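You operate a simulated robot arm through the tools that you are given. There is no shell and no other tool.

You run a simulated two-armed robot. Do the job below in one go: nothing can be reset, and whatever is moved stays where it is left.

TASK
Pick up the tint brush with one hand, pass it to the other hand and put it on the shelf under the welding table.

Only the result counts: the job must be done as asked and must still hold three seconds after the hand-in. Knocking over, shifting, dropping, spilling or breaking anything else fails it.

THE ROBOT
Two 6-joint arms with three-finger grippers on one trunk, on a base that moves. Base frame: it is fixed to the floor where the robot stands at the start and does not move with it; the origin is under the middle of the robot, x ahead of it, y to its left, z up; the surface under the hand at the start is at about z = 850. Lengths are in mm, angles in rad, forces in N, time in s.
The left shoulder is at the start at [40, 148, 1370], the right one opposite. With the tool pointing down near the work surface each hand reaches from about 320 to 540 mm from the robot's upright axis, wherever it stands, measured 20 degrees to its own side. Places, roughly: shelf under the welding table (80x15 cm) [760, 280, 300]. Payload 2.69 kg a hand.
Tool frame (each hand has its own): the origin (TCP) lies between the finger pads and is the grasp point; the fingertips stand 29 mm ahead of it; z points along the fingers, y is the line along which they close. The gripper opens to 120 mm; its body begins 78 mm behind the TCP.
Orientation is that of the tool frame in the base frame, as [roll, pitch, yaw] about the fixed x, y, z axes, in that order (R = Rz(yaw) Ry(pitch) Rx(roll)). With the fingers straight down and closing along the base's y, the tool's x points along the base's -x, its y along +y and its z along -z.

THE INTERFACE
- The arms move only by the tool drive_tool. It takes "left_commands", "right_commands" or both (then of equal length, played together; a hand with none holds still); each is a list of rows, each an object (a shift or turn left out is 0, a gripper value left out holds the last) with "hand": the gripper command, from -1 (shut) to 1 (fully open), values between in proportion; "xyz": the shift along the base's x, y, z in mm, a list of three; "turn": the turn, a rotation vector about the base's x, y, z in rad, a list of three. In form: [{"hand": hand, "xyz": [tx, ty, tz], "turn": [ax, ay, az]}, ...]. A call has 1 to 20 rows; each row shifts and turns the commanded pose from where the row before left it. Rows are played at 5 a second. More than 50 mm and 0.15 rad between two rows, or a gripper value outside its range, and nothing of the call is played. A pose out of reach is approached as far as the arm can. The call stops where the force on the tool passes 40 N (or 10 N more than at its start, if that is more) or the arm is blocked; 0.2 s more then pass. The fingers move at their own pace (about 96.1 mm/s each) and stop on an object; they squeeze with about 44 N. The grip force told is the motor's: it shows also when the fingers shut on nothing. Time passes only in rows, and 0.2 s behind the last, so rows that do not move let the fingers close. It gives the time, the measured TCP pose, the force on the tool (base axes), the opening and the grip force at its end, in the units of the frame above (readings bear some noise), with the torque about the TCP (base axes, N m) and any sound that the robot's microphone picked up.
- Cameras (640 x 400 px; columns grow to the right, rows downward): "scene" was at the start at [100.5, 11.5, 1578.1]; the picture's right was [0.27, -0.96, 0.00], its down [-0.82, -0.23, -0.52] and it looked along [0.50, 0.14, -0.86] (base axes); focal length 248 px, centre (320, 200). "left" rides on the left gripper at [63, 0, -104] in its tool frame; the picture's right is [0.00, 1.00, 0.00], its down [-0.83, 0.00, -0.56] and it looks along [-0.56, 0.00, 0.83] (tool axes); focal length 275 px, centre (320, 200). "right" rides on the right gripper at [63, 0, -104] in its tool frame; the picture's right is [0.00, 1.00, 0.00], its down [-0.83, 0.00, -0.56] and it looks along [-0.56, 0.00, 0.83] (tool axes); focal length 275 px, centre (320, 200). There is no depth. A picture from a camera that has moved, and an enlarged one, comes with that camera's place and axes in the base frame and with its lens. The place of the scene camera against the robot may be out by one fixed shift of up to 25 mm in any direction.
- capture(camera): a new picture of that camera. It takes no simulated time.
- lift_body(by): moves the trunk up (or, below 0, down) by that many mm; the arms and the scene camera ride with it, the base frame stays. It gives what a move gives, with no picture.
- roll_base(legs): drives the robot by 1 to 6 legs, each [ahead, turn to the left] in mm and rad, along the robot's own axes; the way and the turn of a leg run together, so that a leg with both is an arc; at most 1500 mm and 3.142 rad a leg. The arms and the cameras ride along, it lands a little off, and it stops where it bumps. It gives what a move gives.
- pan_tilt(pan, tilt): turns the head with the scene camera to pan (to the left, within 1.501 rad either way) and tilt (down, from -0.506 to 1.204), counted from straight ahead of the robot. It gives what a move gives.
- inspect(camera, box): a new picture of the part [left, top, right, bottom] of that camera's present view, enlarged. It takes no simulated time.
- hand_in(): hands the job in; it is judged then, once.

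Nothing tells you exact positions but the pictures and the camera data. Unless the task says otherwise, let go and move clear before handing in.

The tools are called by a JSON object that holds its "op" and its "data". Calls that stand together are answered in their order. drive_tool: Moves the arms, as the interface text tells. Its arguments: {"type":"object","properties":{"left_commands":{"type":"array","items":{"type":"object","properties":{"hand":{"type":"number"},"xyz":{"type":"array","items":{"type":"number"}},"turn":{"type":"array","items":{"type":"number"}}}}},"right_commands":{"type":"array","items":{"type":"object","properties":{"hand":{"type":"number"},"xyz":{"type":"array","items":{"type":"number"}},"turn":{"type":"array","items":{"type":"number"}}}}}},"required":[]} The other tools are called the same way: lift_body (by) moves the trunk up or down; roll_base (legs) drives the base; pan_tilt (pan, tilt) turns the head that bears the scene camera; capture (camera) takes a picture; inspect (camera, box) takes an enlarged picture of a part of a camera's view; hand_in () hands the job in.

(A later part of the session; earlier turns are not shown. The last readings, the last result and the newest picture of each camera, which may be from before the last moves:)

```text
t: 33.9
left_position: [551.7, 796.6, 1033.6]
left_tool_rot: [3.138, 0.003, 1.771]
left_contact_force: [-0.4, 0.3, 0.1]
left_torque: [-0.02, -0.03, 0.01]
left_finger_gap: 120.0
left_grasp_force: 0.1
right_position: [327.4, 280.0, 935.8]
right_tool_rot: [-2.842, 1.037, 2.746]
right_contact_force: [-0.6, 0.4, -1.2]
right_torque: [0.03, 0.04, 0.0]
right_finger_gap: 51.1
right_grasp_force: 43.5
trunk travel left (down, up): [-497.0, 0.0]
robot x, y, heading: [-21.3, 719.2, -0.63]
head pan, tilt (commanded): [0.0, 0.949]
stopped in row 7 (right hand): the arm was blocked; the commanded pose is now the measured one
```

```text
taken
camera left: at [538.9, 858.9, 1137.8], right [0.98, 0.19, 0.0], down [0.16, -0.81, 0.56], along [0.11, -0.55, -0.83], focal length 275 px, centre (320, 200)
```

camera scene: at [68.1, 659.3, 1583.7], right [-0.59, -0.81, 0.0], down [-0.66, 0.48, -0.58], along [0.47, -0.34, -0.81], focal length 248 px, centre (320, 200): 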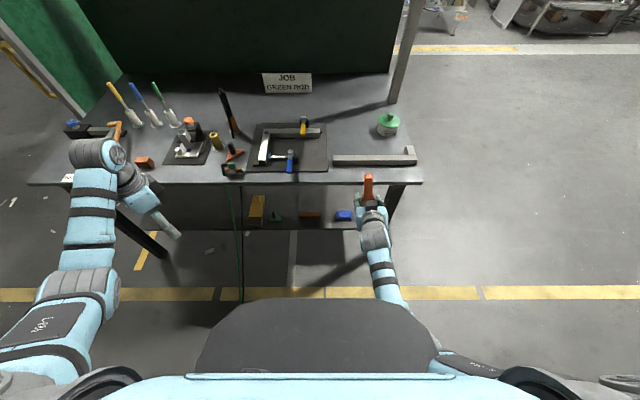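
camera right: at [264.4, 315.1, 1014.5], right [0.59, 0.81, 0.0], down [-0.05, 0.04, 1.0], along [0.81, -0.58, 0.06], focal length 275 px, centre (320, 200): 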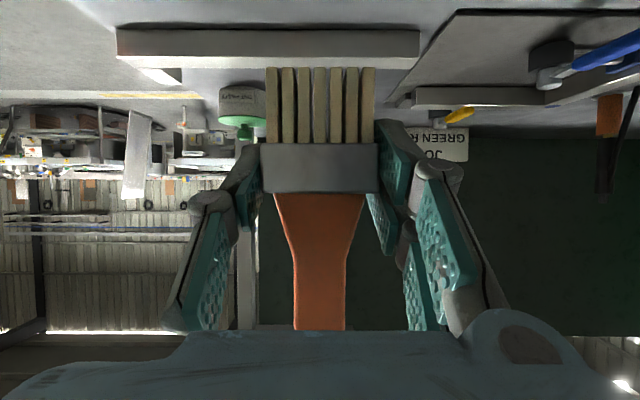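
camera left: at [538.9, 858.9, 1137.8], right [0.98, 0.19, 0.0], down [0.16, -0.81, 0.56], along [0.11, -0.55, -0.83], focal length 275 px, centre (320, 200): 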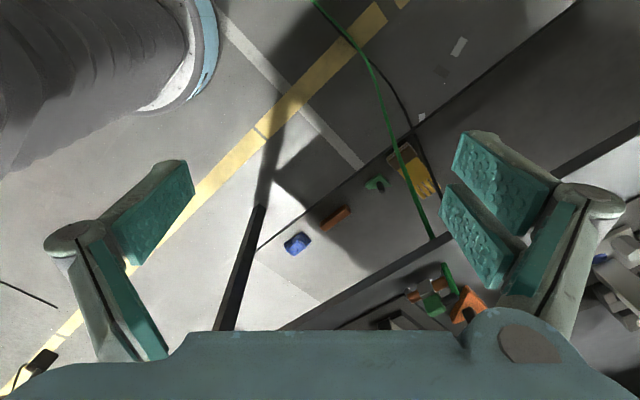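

The right arm was blocked by folding too near the trunk, which twisted it a little; I'll move it back outward and undo the twist before trying a handover point further out.

{"op": "drive_tool", "data": {"right_commands": [{"xyz": [17.5, -12.7, 21], "turn": [0.042, -0.027, 0.0087]}, {"xyz": [17.5, -12.7, 21], "turn": [0.042, -0.027, 0.0087]}, {"xyz": [17.5, -12.7, 21], "turn": [0.042, -0.027, 0.0087]}]}}

{"op": "capture", "data": {"camera": "right"}}

```text
t: 34.6
left_position: [553.0, 796.8, 1033.0]
left_tool_rot: [3.138, 0.002, 1.771]
left_contact_force: [0.2, 0.6, 0.0]
left_torque: [0.04, 0.02, 0.01]
left_finger_gap: 120.2
left_grasp_force: 0.0
right_position: [381.6, 241.8, 998.3]
right_tool_rot: [3.137, 1.049, 2.51]
right_contact_force: [1.2, -0.5, -1.0]
right_torque: [0.03, 0.01, 0.05]
right_finger_gap: 50.9
right_grasp_force: 44.0
trunk travel left (down, up): [-497.0, 0.0]
robot x, y, heading: [-24.2, 715.9, -0.632]
head pan, tilt (commanded): [0.0, 0.949]
```

```text
taken
camera right: at [282.2, 313.0, 995.2], right [0.59, 0.81, 0.0], down [-0.05, 0.04, 1.0], along [0.81, -0.58, 0.07], focal length 275 px, centre (320, 200)
```

right: 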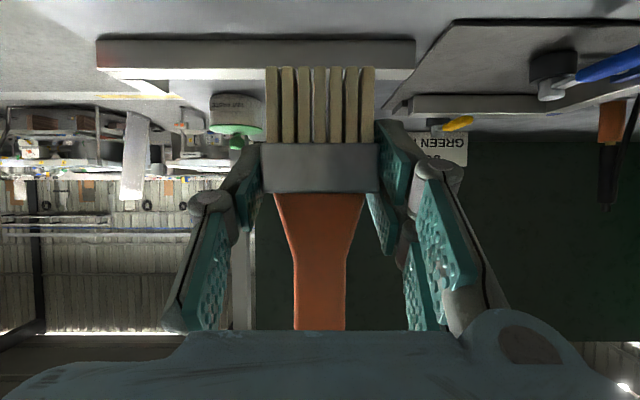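

{"op": "drive_tool", "data": {"left_commands": [{"turn": [0, 0, 0.1347]}, {"turn": [0, 0, 0.1347]}, {"turn": [0, 0, 0.1347]}, {"turn": [0, 0, 0.1347]}, {"turn": [0, 0, 0.1347]}, {"turn": [0, 0, 0.1347]}, {"turn": [0, 0, 0.1347]}], "right_commands": [{"xyz": [13.4, 16.7, 0], "turn": [-0.022, -0.0303, 0.0286]}, {"xyz": [13.4, 16.7, 0], "turn": [-0.022, -0.0303, 0.0286]}, {"xyz": [13.4, 16.7, 0], "turn": [-0.022, -0.0303, 0.0286]}, {"xyz": [13.4, 16.7, 0], "turn": [-0.022, -0.0303, 0.0286]}, {"xyz": [13.4, 16.7, 0], "turn": [-0.022, -0.0303, 0.0286]}, {"xyz": [13.4, 16.7, 0], "turn": [-0.022, -0.0303, 0.0286]}, {"xyz": [13.4, 16.7, 0], "turn": [-0.022, -0.0303, 0.0286]}]}}

{"op": "capture", "data": {"camera": "scene"}}

{"op": "capture", "data": {"camera": "right"}}

{"op": "capture", "data": {"camera": "left"}}

```text
t: 36.5
left_position: [552.4, 798.3, 1033.1]
left_tool_rot: [3.139, 0.004, 2.714]
left_contact_force: [-1.2, -0.1, -0.7]
left_torque: [0.0, 0.01, 0.01]
left_finger_gap: 120.0
left_grasp_force: 0.1
right_position: [436.7, 294.1, 981.6]
right_tool_rot: [-2.722, 1.257, 3.054]
right_contact_force: [-0.3, -0.5, -1.0]
right_torque: [0.02, 0.03, -0.03]
right_finger_gap: 51.2
right_grasp_force: 43.7
right hand out of reach, approached as far as the arm can: row 7
trunk travel left (down, up): [-497.0, 0.0]
robot x, y, heading: [-24.2, 720.9, -0.63]
head pan, tilt (commanded): [0.0, 0.949]
stopped in row 7 (right hand): the arm was blocked; the commanded pose is now the measured one
```

```text
taken
camera scene: at [68.3, 659.5, 1583.7], right [-0.59, -0.81, 0.0], down [-0.66, 0.48, -0.58], along [0.47, -0.34, -0.81], focal length 248 px, centre (320, 200)
```

scene: 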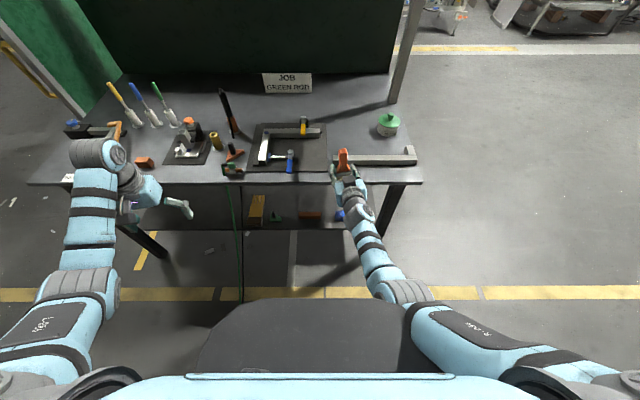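

```text
taken
camera right: at [331.3, 345.4, 951.7], right [0.47, 0.88, -0.13], down [-0.2, 0.25, 0.95], along [0.86, -0.41, 0.29], focal length 275 px, centre (320, 200)
```

right: 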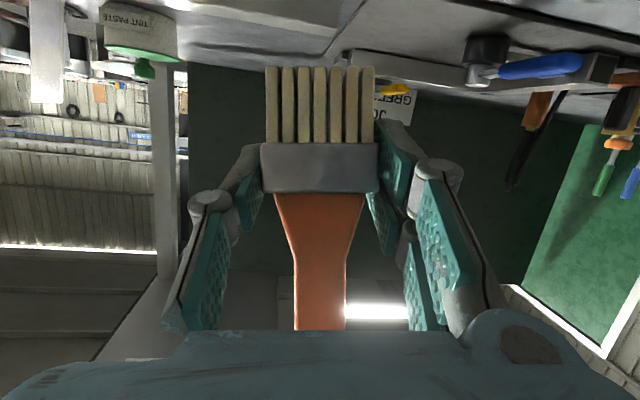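

```text
taken
camera left: at [494.1, 823.3, 1137.4], right [0.42, 0.91, 0.0], down [0.75, -0.35, 0.56], along [0.51, -0.23, -0.83], focal length 275 px, centre (320, 200)
```

left: 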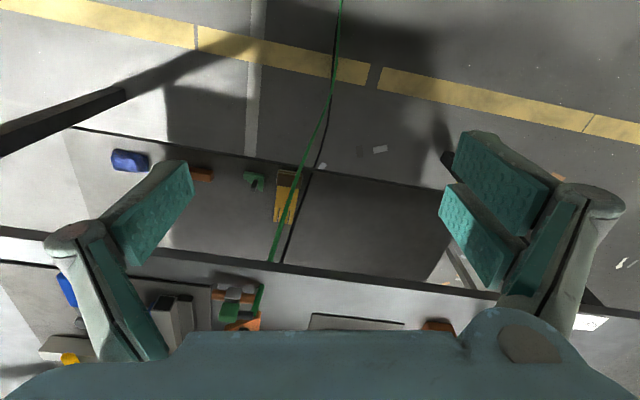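

The right hand got as far as l ≈ -73 of the robot's middle, and a roll of the brush toward the left hand seems natural for the wrist. I'll roll the right hand so that the handle end leans to the left hand.

{"op": "drive_tool", "data": {"right_commands": [{"turn": [-0.0996, 0.0578, 0.0338]}, {"turn": [-0.0996, 0.0578, 0.0338]}, {"turn": [-0.0996, 0.0578, 0.0338]}, {"turn": [-0.0996, 0.0578, 0.0338]}, {"turn": [-0.0996, 0.0578, 0.0338]}]}}

{"op": "capture", "data": {"camera": "scene"}}

```text
t: 37.6
left_position: [553.0, 798.7, 1033.3]
left_tool_rot: [3.14, 0.005, 2.716]
left_contact_force: [0.7, -0.6, -0.6]
left_torque: [-0.03, -0.02, -0.01]
left_finger_gap: 120.1
left_grasp_force: 0.1
right_position: [436.0, 294.7, 982.8]
right_tool_rot: [-1.987, 0.793, -2.404]
right_contact_force: [-0.1, -0.2, -0.7]
right_torque: [-0.01, 0.03, -0.01]
right_finger_gap: 51.3
right_grasp_force: 43.8
trunk travel left (down, up): [-497.0, 0.0]
robot x, y, heading: [-23.9, 721.2, -0.632]
head pan, tilt (commanded): [0.0, 0.949]
```

```text
taken
camera scene: at [68.4, 659.5, 1583.6], right [-0.59, -0.81, 0.0], down [-0.66, 0.48, -0.58], along [0.47, -0.34, -0.81], focal length 248 px, centre (320, 200)
```

scene: 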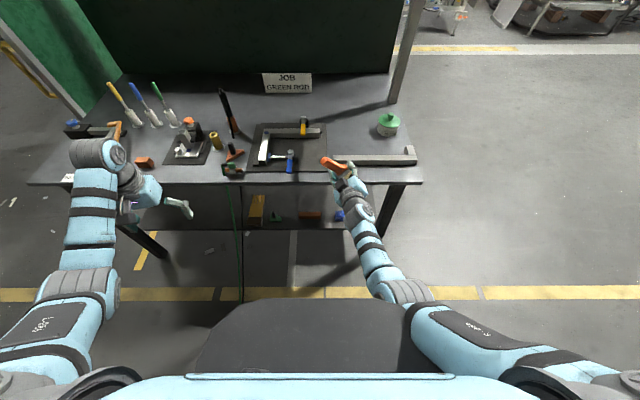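

The brush handle now leans up-left toward the left hand. I'll rotate the left hand to line up with the brush's axis while moving it forward and inward.

{"op": "drive_tool", "data": {"left_commands": [{"xyz": [9.2, -27.3, 1], "turn": [-0.117, 0.0179, 0.0326]}, {"xyz": [9.2, -27.3, 1], "turn": [-0.117, 0.0179, 0.0326]}, {"xyz": [9.2, -27.3, 1], "turn": [-0.117, 0.0179, 0.0326]}, {"xyz": [9.2, -27.3, 1], "turn": [-0.117, 0.0179, 0.0326]}, {"xyz": [9.2, -27.3, 1], "turn": [-0.117, 0.0179, 0.0326]}, {"xyz": [9.2, -27.3, 1], "turn": [-0.117, 0.0179, 0.0326]}]}}

{"op": "capture", "data": {"camera": "left"}}

{"op": "capture", "data": {"camera": "scene"}}

```text
t: 39.0
left_position: [607.0, 632.2, 1039.5]
left_tool_rot: [-2.44, 0.113, 2.967]
left_contact_force: [0.2, -0.3, 0.4]
left_torque: [-0.03, 0.05, 0.01]
left_finger_gap: 120.0
left_grasp_force: 0.0
right_position: [437.3, 293.3, 981.4]
right_tool_rot: [-1.988, 0.795, -2.405]
right_contact_force: [-0.3, -0.4, -1.2]
right_torque: [-0.03, 0.0, 0.01]
right_finger_gap: 51.4
right_grasp_force: 44.1
trunk travel left (down, up): [-497.0, 0.0]
robot x, y, heading: [-19.6, 721.6, -0.627]
head pan, tilt (commanded): [0.0, 0.949]
```

```text
taken
camera left: at [548.9, 711.3, 1111.0], right [0.21, 0.74, -0.64], down [0.83, 0.21, 0.52], along [0.52, -0.64, -0.57], focal length 275 px, centre (320, 200)
```

left: 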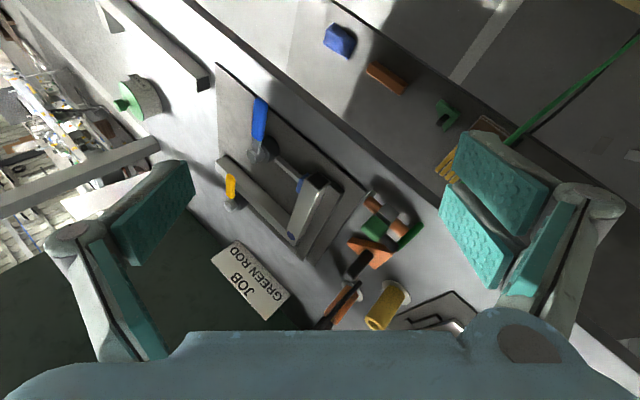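

```text
taken
camera scene: at [68.9, 658.5, 1583.6], right [-0.59, -0.81, 0.0], down [-0.66, 0.48, -0.58], along [0.47, -0.34, -0.81], focal length 248 px, centre (320, 200)
```

scene: 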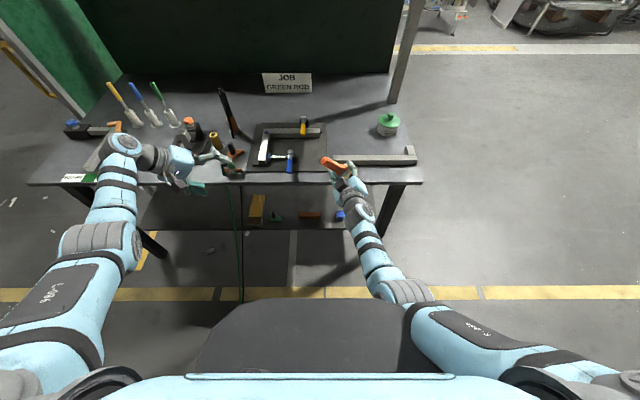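

The left hand is lined up with the brush axis. I'll move it to just beyond the handle end and check through its camera.

{"op": "drive_tool", "data": {"left_commands": [{"xyz": [-19.5, -29.1, 12]}, {"xyz": [-19.5, -29.1, 12]}, {"xyz": [-19.5, -29.1, 12]}, {"xyz": [-19.5, -29.1, 12]}, {"xyz": [-19.5, -29.1, 12]}, {"xyz": [-19.5, -29.1, 8.7]}, {"xyz": [-19.5, -29.1, 0]}, {"xyz": [-19.5, -29.1, 0]}]}}

{"op": "capture", "data": {"camera": "left"}}

{"op": "capture", "data": {"camera": "scene"}}

```text
t: 40.9
left_position: [448.8, 398.3, 1107.8]
left_tool_rot: [-2.442, 0.115, 2.966]
left_contact_force: [-0.3, -0.3, 0.2]
left_torque: [0.02, -0.01, 0.0]
left_finger_gap: 120.1
left_grasp_force: 0.1
right_position: [436.5, 294.2, 980.7]
right_tool_rot: [-1.986, 0.798, -2.403]
right_contact_force: [-0.4, -0.2, -1.2]
right_torque: [0.02, 0.0, 0.03]
right_finger_gap: 51.2
right_grasp_force: 43.7
trunk travel left (down, up): [-497.0, 0.0]
robot x, y, heading: [-22.3, 723.1, -0.627]
head pan, tilt (commanded): [0.0, 0.949]
```

```text
taken
camera left: at [390.5, 476.7, 1180.0], right [0.21, 0.74, -0.64], down [0.83, 0.21, 0.52], along [0.52, -0.64, -0.57], focal length 275 px, centre (320, 200)
```

left: 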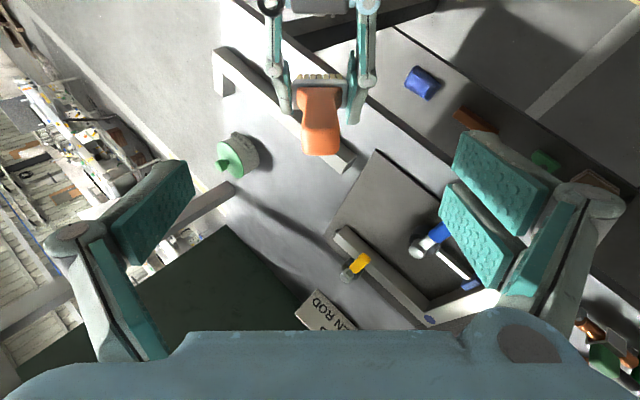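

```text
taken
camera scene: at [67.0, 657.7, 1583.7], right [-0.59, -0.81, 0.0], down [-0.66, 0.48, -0.58], along [0.47, -0.34, -0.81], focal length 248 px, centre (320, 200)
```

scene: 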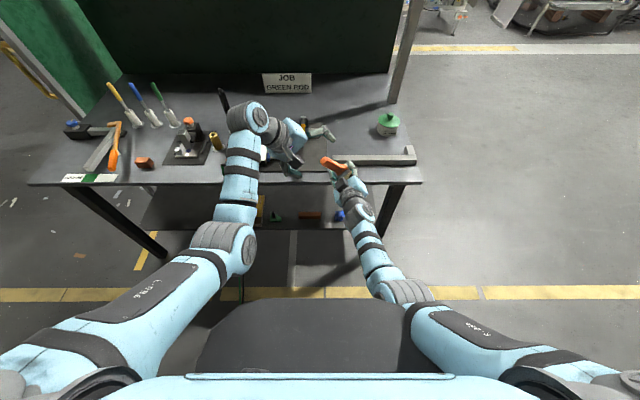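

{"op": "inspect", "data": {"camera": "left", "box": [240, 0, 400, 180]}}

```text
2.22 times, centred on (320, 90) of left
camera zoom: at [390.5, 476.7, 1180.0], right [0.21, 0.74, -0.64], down [0.83, 0.21, 0.52], along [0.52, -0.64, -0.57], focal length 612 px, centre (320, 444)
```

zoom: 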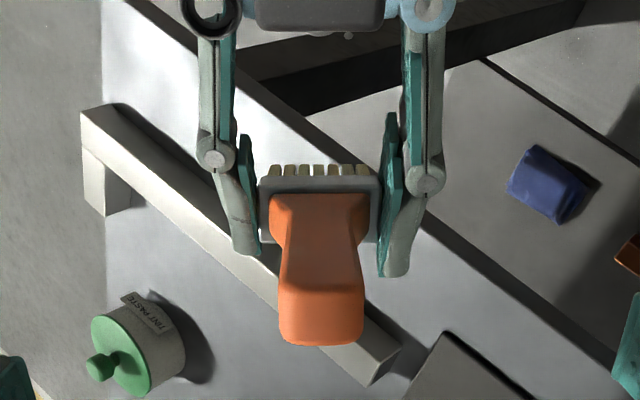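

The handle end is centred in the left hand's view. I'll advance 70 mm along the brush axis so the left fingers straddle the handle.

{"op": "drive_tool", "data": {"left_commands": [{"xyz": [-0.5, -9.1, -10.6]}, {"xyz": [-0.5, -9.1, -10.6]}, {"xyz": [-0.5, -9.1, -10.6]}, {"xyz": [-0.5, -9.1, -10.6]}, {"xyz": [-0.5, -9.1, -10.6]}]}}

{"op": "capture", "data": {"camera": "left"}}

{"op": "capture", "data": {"camera": "right"}}

```text
t: 42.0
left_position: [450.2, 353.4, 1055.7]
left_tool_rot: [-2.441, 0.116, 2.965]
left_contact_force: [0.4, 0.3, -0.8]
left_torque: [0.02, 0.01, -0.01]
left_finger_gap: 119.6
left_grasp_force: 0.0
right_position: [437.7, 294.1, 982.1]
right_tool_rot: [-1.985, 0.795, -2.404]
right_contact_force: [1.0, 0.1, -1.9]
right_torque: [-0.02, 0.0, 0.02]
right_finger_gap: 51.0
right_grasp_force: 44.0
trunk travel left (down, up): [-497.0, 0.0]
robot x, y, heading: [-25.0, 725.6, -0.628]
head pan, tilt (commanded): [0.0, 0.949]
```

```text
taken
camera left: at [389.7, 432.7, 1126.9], right [0.21, 0.74, -0.64], down [0.83, 0.21, 0.52], along [0.52, -0.64, -0.57], focal length 275 px, centre (320, 200)
```

left: 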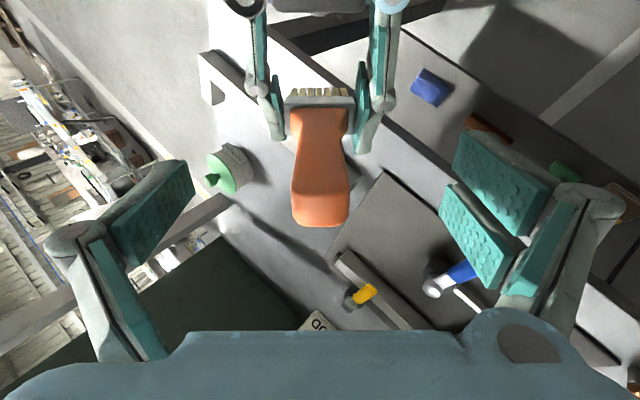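

```text
taken
camera right: at [318.1, 314.0, 966.1], right [0.21, 0.74, -0.64], down [-0.03, 0.66, 0.75], along [0.98, -0.14, 0.16], focal length 275 px, centre (320, 200)
```

right: 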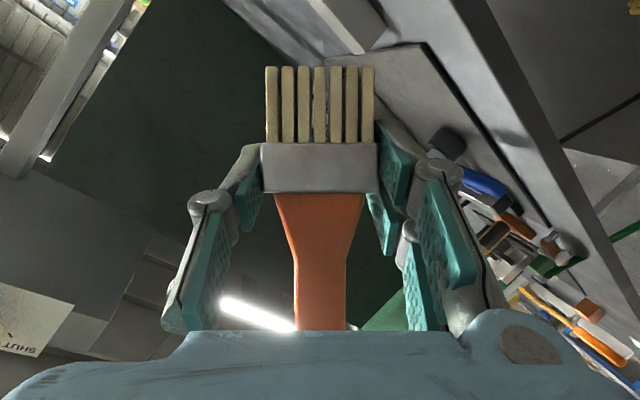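

The left fingers straddle the handle. I close the left hand gently while the right still holds.

{"op": "drive_tool", "data": {"left_commands": [{"hand": 0.3}, {"hand": -0.2}, {"hand": -0.45}, {"hand": -0.52}, {"hand": -0.58}, {"hand": -0.64}, {"hand": -0.75}, {"hand": -1}, {"hand": -1}]}}

{"op": "capture", "data": {"camera": "left"}}

{"op": "capture", "data": {"camera": "right"}}

```text
t: 44.0
left_position: [448.2, 354.9, 1055.7]
left_tool_rot: [-2.441, 0.113, 2.965]
left_contact_force: [0.7, -0.9, 0.0]
left_torque: [-0.06, 0.0, 0.04]
left_finger_gap: 23.3
left_grasp_force: 44.0
right_position: [437.3, 295.1, 982.5]
right_tool_rot: [-1.985, 0.794, -2.403]
right_contact_force: [0.8, 1.0, -0.1]
right_torque: [-0.01, -0.04, -0.01]
right_finger_gap: 51.1
right_grasp_force: 43.9
trunk travel left (down, up): [-497.0, 0.0]
robot x, y, heading: [-17.4, 716.9, -0.626]
head pan, tilt (commanded): [0.0, 0.949]
```

```text
taken
camera left: at [389.6, 433.2, 1127.2], right [0.21, 0.74, -0.64], down [0.83, 0.21, 0.52], along [0.52, -0.64, -0.57], focal length 275 px, centre (320, 200)
```

left: 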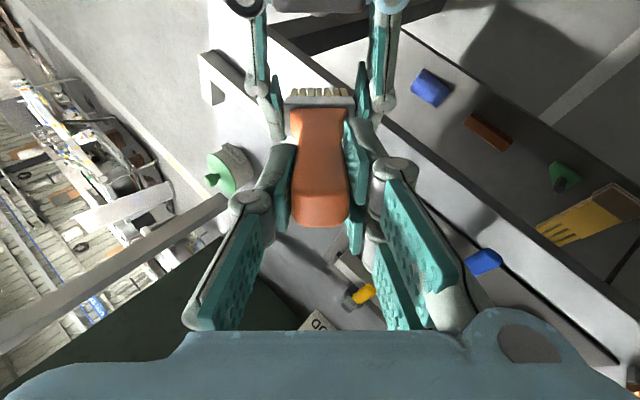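

```text
taken
camera right: at [318.1, 314.4, 966.3], right [0.21, 0.74, -0.64], down [-0.03, 0.66, 0.75], along [0.98, -0.14, 0.16], focal length 275 px, centre (320, 200)
```

right: 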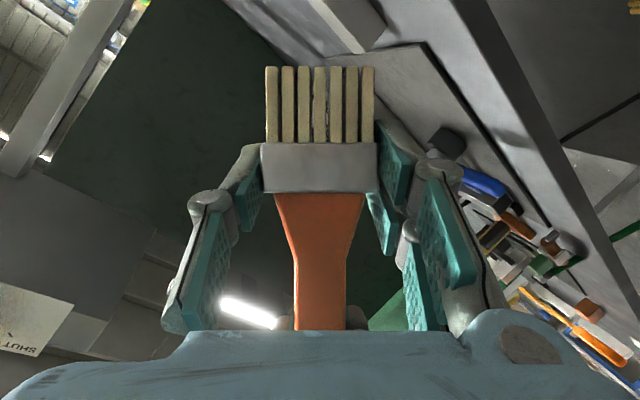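

{"op": "inspect", "data": {"camera": "left", "box": [220, 40, 420, 240]}}

```text
2.00 times, centred on (320, 140) of left
camera zoom: at [389.6, 433.2, 1127.2], right [0.21, 0.74, -0.64], down [0.83, 0.21, 0.52], along [0.52, -0.64, -0.57], focal length 551 px, centre (320, 320)
```

zoom: 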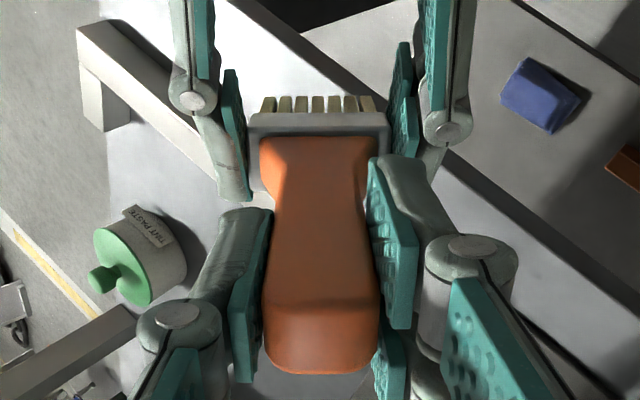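

Both hands hold the brush (left gap 23.3 mm, 44 N). Now I open the right hand slowly and check that the brush stays in the left hand.

{"op": "drive_tool", "data": {"right_commands": [{"hand": -0.1}, {"hand": 0.0}, {"hand": 0.3}, {"hand": 0.8}, {"hand": 0.8}, {"hand": 0.8}]}}

{"op": "capture", "data": {"camera": "right"}}

{"op": "capture", "data": {"camera": "left"}}

```text
t: 45.5
left_position: [447.6, 354.2, 1056.0]
left_tool_rot: [-2.442, 0.113, 2.963]
left_contact_force: [-0.9, -0.6, 0.8]
left_torque: [0.07, 0.0, -0.02]
left_finger_gap: 23.4
left_grasp_force: 44.3
right_position: [435.7, 294.2, 981.1]
right_tool_rot: [-1.986, 0.795, -2.402]
right_contact_force: [0.3, -0.4, 0.3]
right_torque: [-0.02, -0.01, -0.03]
right_finger_gap: 108.0
right_grasp_force: 0.1
trunk travel left (down, up): [-497.0, 0.0]
robot x, y, heading: [-28.3, 724.7, -0.629]
head pan, tilt (commanded): [0.0, 0.949]
```

```text
taken
camera right: at [318.1, 314.4, 966.4], right [0.21, 0.74, -0.64], down [-0.03, 0.66, 0.75], along [0.98, -0.14, 0.16], focal length 275 px, centre (320, 200)
```

right: 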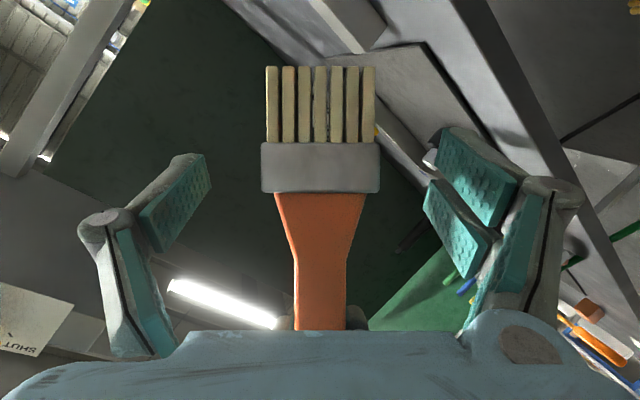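

```text
taken
camera left: at [389.6, 433.2, 1127.2], right [0.21, 0.74, -0.64], down [0.83, 0.21, 0.52], along [0.52, -0.64, -0.57], focal length 275 px, centre (320, 200)
```

left: 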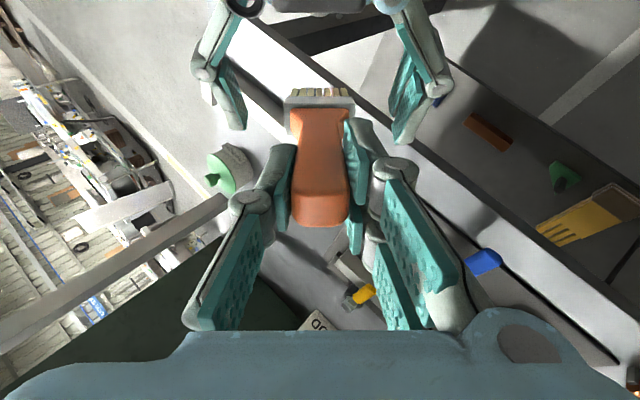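

The brush stays put in the left hand. I'll draw it out of the right hand's open fingers, up and to the left.

{"op": "drive_tool", "data": {"left_commands": [{"xyz": [13.5, 12.3, 18.5]}, {"xyz": [13.5, 12.3, 18.5]}, {"xyz": [13.5, 12.3, 18.5]}, {"xyz": [13.5, 12.3, 18.5]}, {"xyz": [13.5, 12.3, 18.5]}]}}

{"op": "capture", "data": {"camera": "right"}}

{"op": "capture", "data": {"camera": "scene"}}

```text
t: 46.6
left_position: [516.7, 419.8, 1147.2]
left_tool_rot: [-2.442, 0.114, 2.964]
left_contact_force: [1.5, 0.5, -0.9]
left_torque: [0.07, -0.03, 0.0]
left_finger_gap: 23.0
left_grasp_force: 43.6
right_position: [437.2, 294.9, 982.3]
right_tool_rot: [-1.986, 0.794, -2.403]
right_contact_force: [0.2, -0.4, 0.3]
right_torque: [-0.01, 0.02, -0.01]
right_finger_gap: 107.9
right_grasp_force: 0.0
trunk travel left (down, up): [-497.0, 0.0]
robot x, y, heading: [-19.9, 717.8, -0.633]
head pan, tilt (commanded): [0.0, 0.949]
```

```text
taken
camera right: at [318.5, 315.0, 966.5], right [0.21, 0.74, -0.64], down [-0.03, 0.66, 0.75], along [0.98, -0.14, 0.16], focal length 275 px, centre (320, 200)
```

right: 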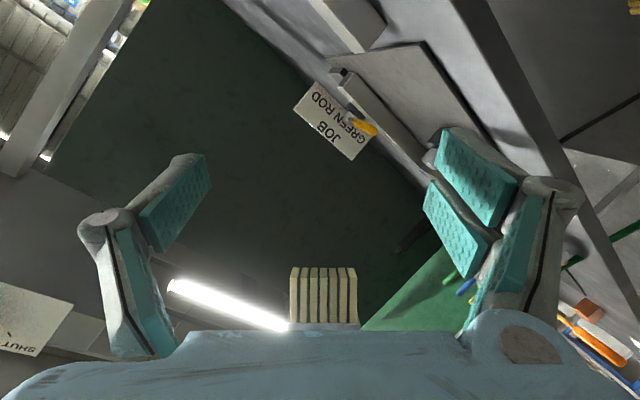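

```text
taken
camera scene: at [68.8, 660.1, 1583.7], right [-0.59, -0.81, 0.0], down [-0.66, 0.48, -0.58], along [0.47, -0.34, -0.81], focal length 248 px, centre (320, 200)
```

scene: 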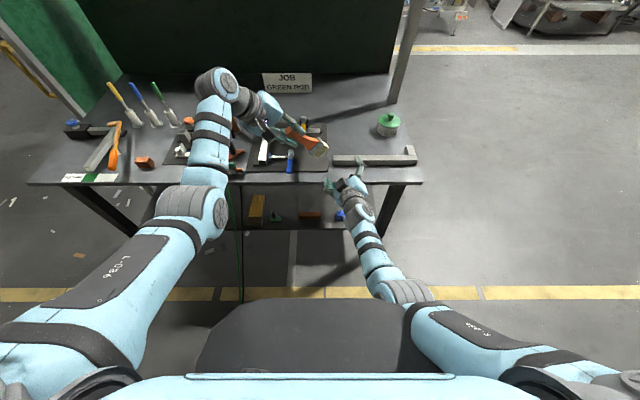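

Handover done: the left hand holds the brush. I'll back off another 150 mm for room, then swing the left hand so the brush points forward.

{"op": "roll_base", "data": {"legs": [[-150, 0]]}}

{"op": "drive_tool", "data": {"left_commands": [{"xyz": [9.5, 7, -5], "turn": [0.0253, -0.1317, -0.0006]}, {"xyz": [9.5, 7, -5], "turn": [0.0253, -0.1317, -0.0006]}, {"xyz": [9.5, 7, -5], "turn": [0.0253, -0.1317, -0.0006]}, {"xyz": [9.5, 7, -5], "turn": [0.0253, -0.1317, -0.0006]}, {"xyz": [9.5, 7, -5], "turn": [0.0253, -0.1317, -0.0006]}, {"xyz": [9.5, 7, -10], "turn": [0.0253, -0.1317, -0.0006]}, {"xyz": [9.5, 7, -10], "turn": [0.0253, -0.1317, -0.0006]}, {"xyz": [9.5, 7, -10], "turn": [0.0253, -0.1317, -0.0006]}]}}

{"op": "capture", "data": {"camera": "scene"}}

{"op": "capture", "data": {"camera": "left"}}

```text
t: 48.0
left_position: [398.7, 504.1, 1144.3]
left_tool_rot: [-2.443, 0.11, 2.963]
left_contact_force: [-0.8, 0.2, -1.0]
left_torque: [0.13, 0.0, 0.0]
left_finger_gap: 23.3
left_grasp_force: 44.1
right_position: [317.3, 378.9, 980.5]
right_tool_rot: [-1.99, 0.793, -2.412]
right_contact_force: [1.3, 0.6, -0.9]
right_torque: [0.01, -0.02, -0.01]
right_finger_gap: 107.8
right_grasp_force: 0.1
trunk travel left (down, up): [-497.0, 0.0]
robot x, y, heading: [-143.5, 812.7, -0.629]
head pan, tilt (commanded): [0.0, 0.949]
```

```text
t: 49.8
left_position: [470.9, 560.9, 1092.0]
left_tool_rot: [-3.14, 1.053, 2.517]
left_contact_force: [0.2, 0.1, -1.1]
left_torque: [0.07, 0.05, 0.02]
left_finger_gap: 23.4
left_grasp_force: 43.6
right_position: [315.7, 380.6, 981.1]
right_tool_rot: [-1.986, 0.794, -2.408]
right_contact_force: [-0.5, -0.3, -0.4]
right_torque: [0.03, 0.03, -0.02]
right_finger_gap: 107.7
right_grasp_force: 0.0
trunk travel left (down, up): [-497.0, 0.0]
robot x, y, heading: [-147.1, 809.8, -0.631]
head pan, tilt (commanded): [0.0, 0.949]
```

```text
taken
camera scene: at [-51.6, 747.0, 1583.6], right [-0.59, -0.81, 0.0], down [-0.66, 0.48, -0.58], along [0.47, -0.34, -0.81], focal length 248 px, centre (320, 200)
```

scene: 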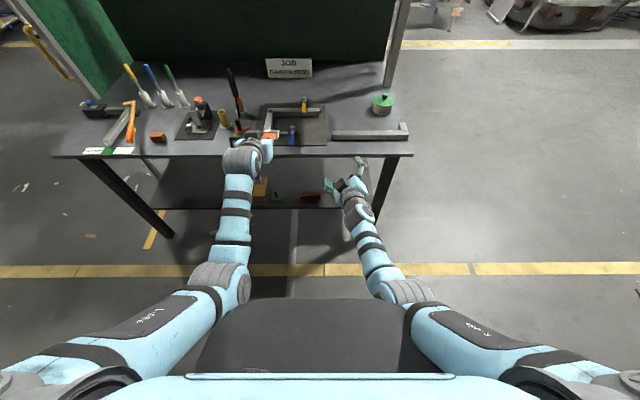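

```text
taken
camera left: at [372.1, 632.4, 1089.3], right [0.59, 0.81, 0.0], down [-0.06, 0.04, 1.0], along [0.81, -0.59, 0.07], focal length 275 px, centre (320, 200)
```

left: 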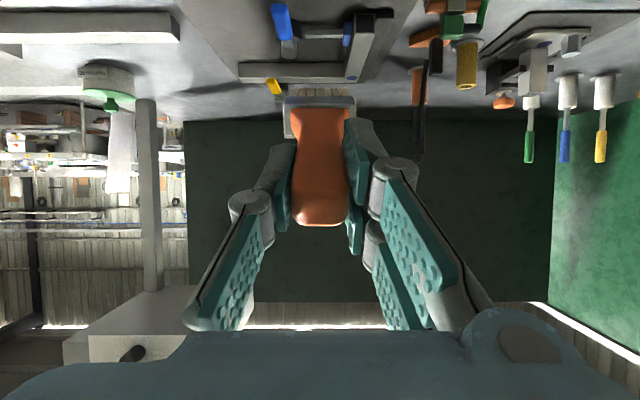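

The brush now points forward in the left hand, and the things on the table look untouched. I'll return the right hand to a tucked, tool-down pose on the right side.

{"op": "drive_tool", "data": {"right_commands": [{"xyz": [-11.8, -16.2, -5], "turn": [0.0971, 0.07, -0.0649]}, {"xyz": [-11.8, -16.2, -5], "turn": [0.0971, 0.07, -0.0649]}, {"xyz": [-11.8, -16.2, -5], "turn": [0.0971, 0.07, -0.0649]}, {"xyz": [-11.8, -16.2, -5], "turn": [0.0971, 0.07, -0.0649]}, {"xyz": [-11.8, -16.2, -5], "turn": [0.0971, 0.07, -0.0649]}, {"xyz": [-11.8, -16.2, -5], "turn": [0.0971, 0.07, -0.0649]}, {"xyz": [-29.5, 5.4, -10], "turn": [0.0971, 0.07, -0.0649]}, {"xyz": [-29.5, 5.4, -10], "turn": [0.0971, 0.07, -0.0649]}, {"xyz": [-29.5, 5.4, -10], "turn": [0.0971, 0.07, -0.0649]}, {"xyz": [-29.5, 5.4, -10], "turn": [0.0971, 0.07, -0.0649]}, {"xyz": [-29.5, 5.4, -10], "turn": [0.0971, 0.07, -0.0649]}, {"xyz": [-30.1, 9.6, -7]}, {"xyz": [-30.1, 9.6, -7]}, {"xyz": [-30.1, 9.6, -7]}]}}

{"op": "capture", "data": {"camera": "scene"}}

{"op": "capture", "data": {"camera": "right"}}

```text
t: 52.8
left_position: [469.9, 561.4, 1094.4]
left_tool_rot: [-3.141, 1.052, 2.516]
left_contact_force: [1.0, 0.4, -1.4]
left_torque: [0.07, 0.07, 0.02]
left_finger_gap: 23.4
left_grasp_force: 44.4
right_position: [5.4, 337.6, 881.3]
right_tool_rot: [-3.141, -0.001, 2.511]
right_contact_force: [-0.3, 0.1, 0.3]
right_torque: [0.0, 0.0, -0.04]
right_finger_gap: 107.8
right_grasp_force: 0.1
trunk travel left (down, up): [-497.0, 0.0]
robot x, y, heading: [-144.2, 809.5, -0.634]
head pan, tilt (commanded): [0.0, 0.949]
```

```text
taken
camera scene: at [-53.3, 746.6, 1583.7], right [-0.59, -0.81, 0.0], down [-0.66, 0.48, -0.58], along [0.47, -0.34, -0.81], focal length 248 px, centre (320, 200)
```

scene: 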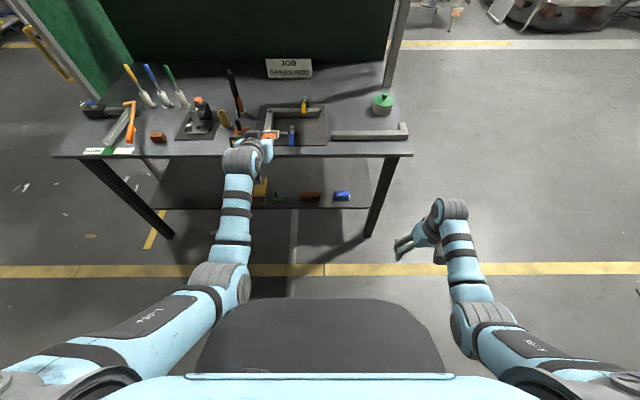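

```text
taken
camera right: at [-45.1, 374.9, 985.1], right [0.59, 0.81, 0.0], down [0.67, -0.49, 0.56], along [0.45, -0.33, -0.83], focal length 275 px, centre (320, 200)
```

right: 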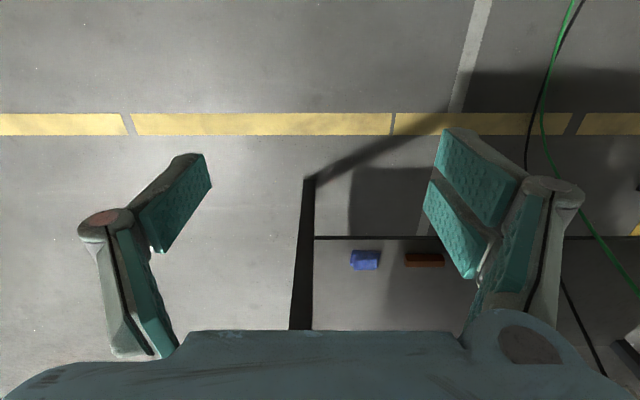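

The right wrist camera now has a good view of the shelf; I'll zoom to measure the free gaps on it. I also check the brush in the left hand.

{"op": "inspect", "data": {"camera": "right", "box": [280, 210, 500, 330]}}

{"op": "inspect", "data": {"camera": "scene", "box": [230, 120, 430, 260]}}

{"op": "inspect", "data": {"camera": "left", "box": [220, 60, 420, 260]}}

```text
2.91 times, centred on (390, 270) of right
camera zoom: at [-45.1, 374.9, 985.1], right [0.59, 0.81, 0.0], down [0.67, -0.49, 0.56], along [0.45, -0.33, -0.83], focal length 801 px, centre (116, -4)
```

zoom: 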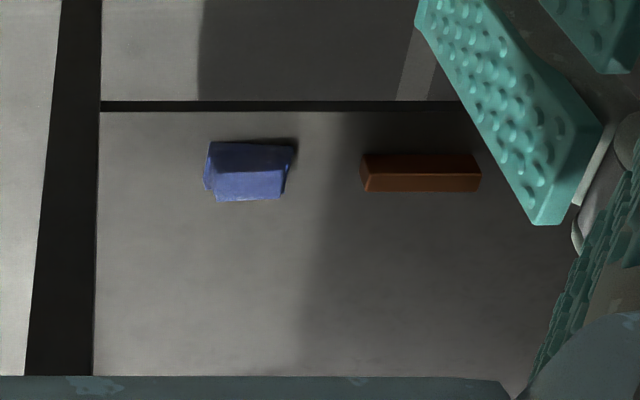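

```text
2.86 times, centred on (330, 190) of scene
camera zoom: at [-53.3, 746.6, 1583.7], right [-0.59, -0.81, 0.0], down [-0.66, 0.48, -0.58], along [0.47, -0.34, -0.81], focal length 708 px, centre (291, 229)
```

zoom: 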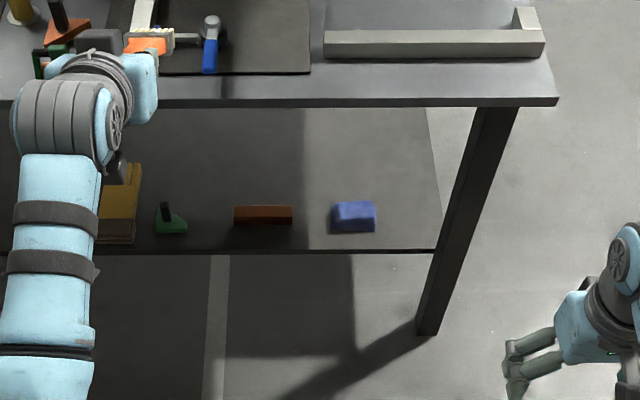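

```text
2.00 times, centred on (320, 160) of left
camera zoom: at [370.9, 632.1, 1090.0], right [0.59, 0.81, 0.0], down [-0.06, 0.04, 1.0], along [0.81, -0.59, 0.07], focal length 551 px, centre (320, 280)
```

zoom: 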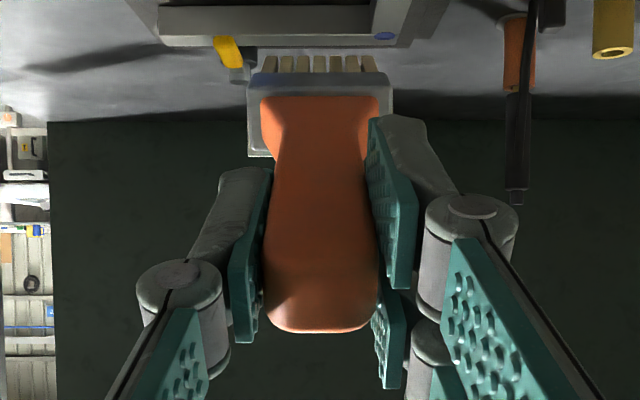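

The gap between the brown bar (ends u≈514) and the green item (starts u≈614) is about 100 mm wide, and the shelf is at z≈300 with its front edge ~100 mm behind the table edge. I'll lower the trunk in two steps now, clear of the table.

{"op": "lift_body", "data": {"by": -250}}

{"op": "capture", "data": {"camera": "scene"}}

```text
t: 55.4
left_position: [470.3, 561.4, 843.3]
left_tool_rot: [-3.141, 1.05, 2.517]
left_contact_force: [0.2, 0.0, -1.5]
left_torque: [0.05, 0.06, 0.0]
left_finger_gap: 23.3
left_grasp_force: 43.6
right_position: [6.7, 338.2, 631.3]
right_tool_rot: [-3.14, -0.002, 2.511]
right_contact_force: [0.3, 0.3, 0.2]
right_torque: [0.0, -0.03, 0.04]
right_finger_gap: 108.2
right_grasp_force: 0.1
trunk travel left (down, up): [-247.0, 250.0]
robot x, y, heading: [-141.4, 807.1, -0.637]
head pan, tilt (commanded): [0.0, 0.949]
```

```text
taken
camera scene: at [-52.0, 746.8, 1334.6], right [-0.59, -0.81, 0.0], down [-0.66, 0.48, -0.58], along [0.47, -0.34, -0.81], focal length 248 px, centre (320, 200)
```

scene: 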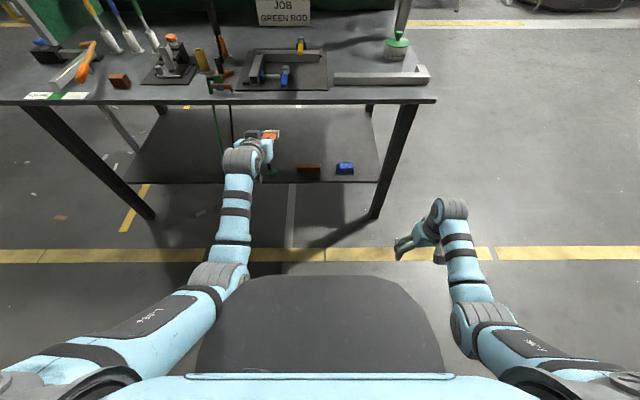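

The lower view is fine and the arms are clear of the table. I lower the trunk the rest of the way.

{"op": "lift_body", "data": {"by": -245}}

{"op": "pan_tilt", "data": {"pan": 0.0, "tilt": 0.7}}

{"op": "capture", "data": {"camera": "scene"}}

{"op": "capture", "data": {"camera": "left"}}

{"op": "capture", "data": {"camera": "right"}}

```text
t: 57.9
left_position: [476.0, 558.0, 614.2]
left_tool_rot: [-3.139, 1.079, 2.518]
left_contact_force: [-0.5, 0.2, -2.0]
left_torque: [0.03, 0.1, -0.03]
left_finger_gap: 23.2
left_grasp_force: 44.0
right_position: [7.5, 337.8, 388.4]
right_tool_rot: [-3.14, 0.001, 2.51]
right_contact_force: [-0.3, -0.5, 0.1]
right_torque: [-0.01, 0.0, -0.02]
right_finger_gap: 107.9
right_grasp_force: 0.0
trunk travel left (down, up): [-2.0, 495.0]
robot x, y, heading: [-138.9, 811.1, -0.629]
head pan, tilt (commanded): [0.0, 0.949]
```

```text
t: 58.7
left_position: [477.2, 557.7, 614.1]
left_tool_rot: [-3.14, 1.077, 2.517]
left_contact_force: [-0.2, -0.6, 0.1]
left_torque: [0.03, 0.06, 0.04]
left_finger_gap: 23.3
left_grasp_force: 43.9
right_position: [5.9, 338.5, 386.4]
right_tool_rot: [-3.139, 0.0, 2.509]
right_contact_force: [-0.3, 0.0, 0.2]
right_torque: [0.01, -0.02, 0.0]
right_finger_gap: 107.9
right_grasp_force: 0.0
trunk travel left (down, up): [-2.0, 495.0]
robot x, y, heading: [-142.4, 810.5, -0.632]
head pan, tilt (commanded): [0.0, 0.7]
```

```text
taken
camera scene: at [-42.0, 739.5, 1109.7], right [-0.59, -0.81, 0.0], down [-0.52, 0.38, -0.76], along [0.62, -0.45, -0.65], focal length 248 px, centre (320, 200)
```

scene: 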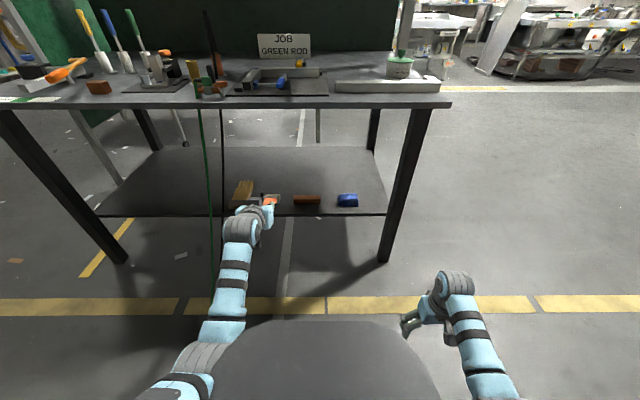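

```text
taken
camera left: at [377.7, 628.4, 608.2], right [0.59, 0.81, 0.0], down [-0.08, 0.05, 1.0], along [0.81, -0.59, 0.1], focal length 275 px, centre (320, 200)
```

left: 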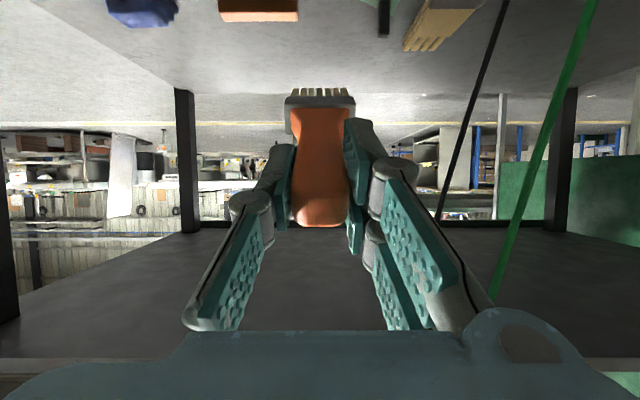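

```text
taken
camera right: at [-44.1, 374.9, 491.1], right [0.59, 0.81, 0.0], down [0.67, -0.49, 0.56], along [0.45, -0.33, -0.83], focal length 275 px, centre (320, 200)
```

right: 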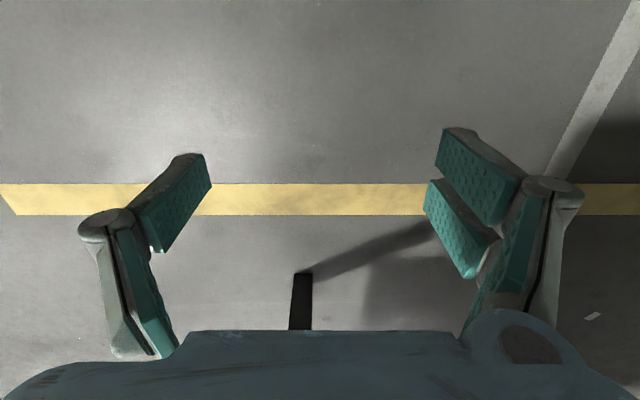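

The left hand ended 16 mm higher than expected, so its elbow may be touching the column or base. I'll look down at the left elbow.

{"op": "pan_tilt", "data": {"pan": 0.5, "tilt": 1.2}}

{"op": "capture", "data": {"camera": "scene"}}

```text
t: 59.6
left_position: [476.6, 558.5, 613.8]
left_tool_rot: [-3.14, 1.078, 2.516]
left_contact_force: [0.2, 0.0, -1.1]
left_torque: [0.06, 0.1, 0.02]
left_finger_gap: 23.2
left_grasp_force: 43.8
right_position: [5.1, 338.8, 387.2]
right_tool_rot: [-3.14, 0.0, 2.51]
right_contact_force: [0.0, 0.0, -1.0]
right_torque: [0.02, -0.01, -0.02]
right_finger_gap: 108.2
right_grasp_force: 0.0
trunk travel left (down, up): [-2.0, 495.0]
robot x, y, heading: [-140.1, 808.2, -0.629]
head pan, tilt (commanded): [0.499, 1.201]
```

```text
taken
camera scene: at [-55.0, 782.2, 1073.9], right [-0.13, -0.99, 0.0], down [-0.92, 0.12, -0.36], along [0.36, -0.05, -0.93], focal length 248 px, centre (320, 200)
```

scene: 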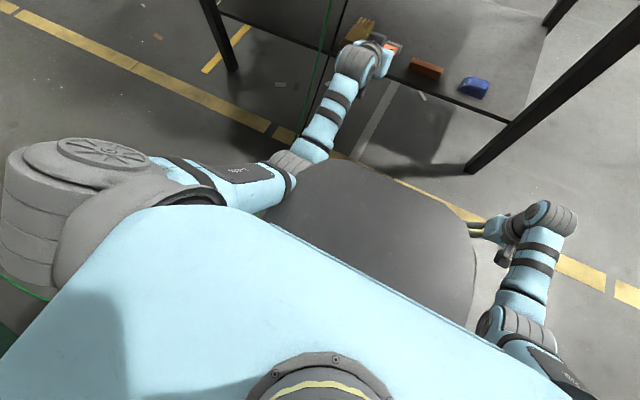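

The left elbow is indeed touching the column's front corner. I'll swing the left hand outward to the left to free it.

{"op": "drive_tool", "data": {"left_commands": [{"xyz": [20.6, 28.3, 0]}, {"xyz": [20.6, 28.3, 0]}, {"xyz": [20.6, 28.3, 0]}, {"xyz": [20.6, 28.3, 0]}, {"xyz": [20.6, 28.3, 0]}]}}

{"op": "capture", "data": {"camera": "scene"}}

{"op": "capture", "data": {"camera": "left"}}

```text
t: 60.8
left_position: [573.0, 703.6, 599.1]
left_tool_rot: [-3.14, 1.05, 2.52]
left_contact_force: [0.2, -0.2, -1.4]
left_torque: [0.06, 0.11, -0.02]
left_finger_gap: 23.1
left_grasp_force: 44.1
right_position: [6.8, 338.8, 387.2]
right_tool_rot: [-3.141, 0.001, 2.507]
right_contact_force: [-0.6, 0.7, -0.2]
right_torque: [0.0, 0.01, -0.01]
right_finger_gap: 108.1
right_grasp_force: 0.1
trunk travel left (down, up): [-2.0, 495.0]
robot x, y, heading: [-138.7, 809.9, -0.628]
head pan, tilt (commanded): [0.499, 1.201]
```

```text
taken
camera scene: at [-54.9, 782.9, 1073.9], right [-0.13, -0.99, 0.0], down [-0.92, 0.12, -0.36], along [0.36, -0.05, -0.93], focal length 248 px, centre (320, 200)
```

scene: 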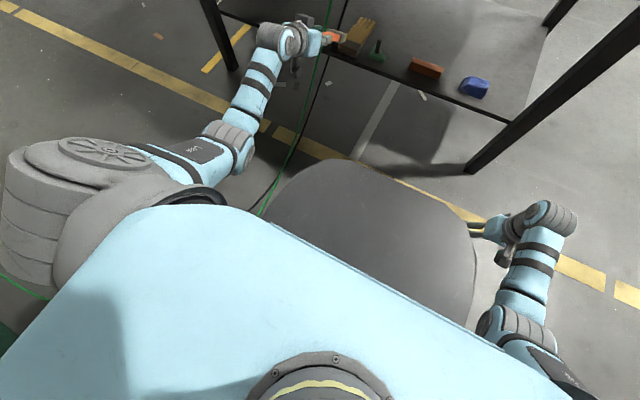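

```text
taken
camera left: at [474.3, 774.3, 596.5], right [0.59, 0.81, 0.0], down [-0.06, 0.04, 1.0], along [0.81, -0.59, 0.07], focal length 275 px, centre (320, 200)
```

left: 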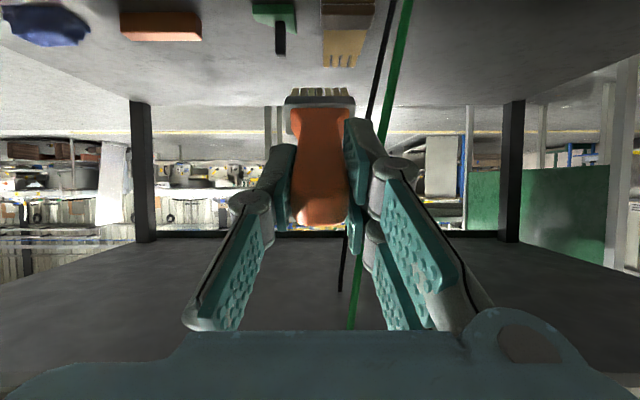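

The elbow is free now. To line the left hand up with the free gap (u≈564) I need to shift the robot ~150 mm to its right: back a bit, turn right, drive, turn back.

{"op": "roll_base", "data": {"legs": [[-50, 0], [0, -1.047], [175, 0]]}}

{"op": "roll_base", "data": {"legs": [[0, 1.035]]}}

{"op": "pan_tilt", "data": {"pan": 0.3, "tilt": 0.8}}

{"op": "capture", "data": {"camera": "scene"}}

{"op": "capture", "data": {"camera": "left"}}

```text
t: 65.5
left_position: [55.0, -7.9, 599.5]
left_tool_rot: [-3.14, 1.052, 1.459]
left_contact_force: [0.3, -0.2, -1.0]
left_torque: [0.07, -0.01, -0.01]
left_finger_gap: 23.5
left_grasp_force: 43.8
right_position: [-541.1, 307.2, 385.9]
right_tool_rot: [-3.14, -0.002, 1.453]
right_contact_force: [0.5, 0.8, -0.2]
right_torque: [0.02, 0.02, 0.0]
right_finger_gap: 108.0
right_grasp_force: 0.1
trunk travel left (down, up): [-2.0, 495.0]
robot x, y, heading: [-205.5, 669.7, -1.69]
head pan, tilt (commanded): [0.499, 1.201]
```

```text
t: 68.5
left_position: [509.3, 543.9, 599.6]
left_tool_rot: [-3.139, 1.051, 2.492]
left_contact_force: [1.1, 0.1, -1.9]
left_torque: [0.06, 0.1, 0.01]
left_finger_gap: 23.3
left_grasp_force: 44.2
right_position: [-66.5, 194.4, 387.3]
right_tool_rot: [-3.14, 0.001, 2.485]
right_contact_force: [-1.8, 0.3, -0.5]
right_torque: [0.02, -0.02, 0.0]
right_finger_gap: 108.2
right_grasp_force: 0.0
trunk travel left (down, up): [-2.0, 495.0]
robot x, y, heading: [-205.2, 664.1, -0.652]
head pan, tilt (commanded): [0.499, 1.201]
```

```text
t: 69.4
left_position: [508.7, 543.7, 600.5]
left_tool_rot: [-3.139, 1.05, 2.492]
left_contact_force: [-0.6, 0.6, -0.4]
left_torque: [0.06, 0.07, 0.0]
left_finger_gap: 23.5
left_grasp_force: 44.0
right_position: [-66.9, 193.9, 388.4]
right_tool_rot: [-3.14, 0.0, 2.485]
right_contact_force: [0.9, -0.2, 0.4]
right_torque: [0.01, -0.01, -0.03]
right_finger_gap: 108.0
right_grasp_force: 0.1
trunk travel left (down, up): [-2.0, 495.0]
robot x, y, heading: [-201.6, 667.4, -0.66]
head pan, tilt (commanded): [0.3, 0.799]
```

```text
taken
camera scene: at [-96.8, 620.7, 1101.6], right [-0.35, -0.94, 0.0], down [-0.67, 0.25, -0.7], along [0.65, -0.24, -0.72], focal length 248 px, centre (320, 200)
```

scene: 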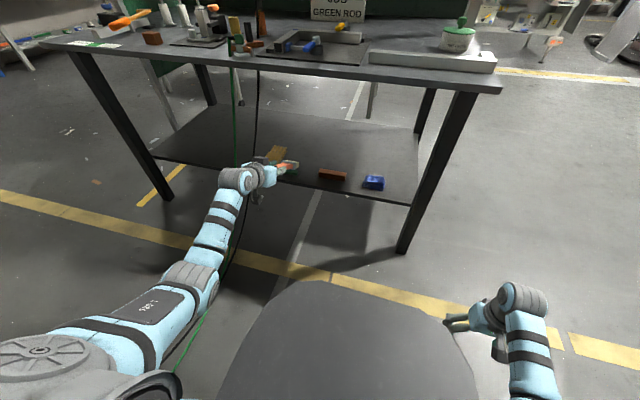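

```text
taken
camera left: at [411.5, 617.6, 596.8], right [0.61, 0.79, 0.0], down [-0.06, 0.04, 1.0], along [0.79, -0.61, 0.07], focal length 275 px, centre (320, 200)
```

left: 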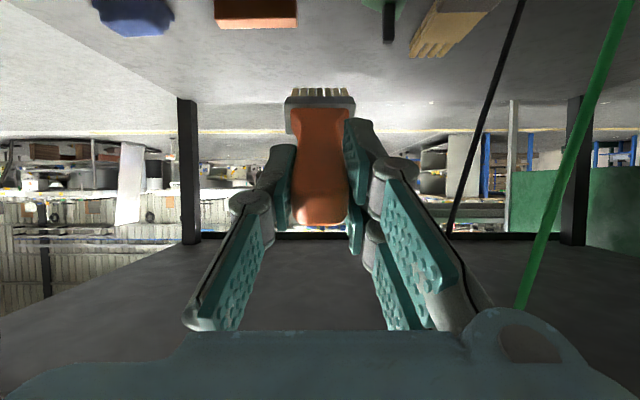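

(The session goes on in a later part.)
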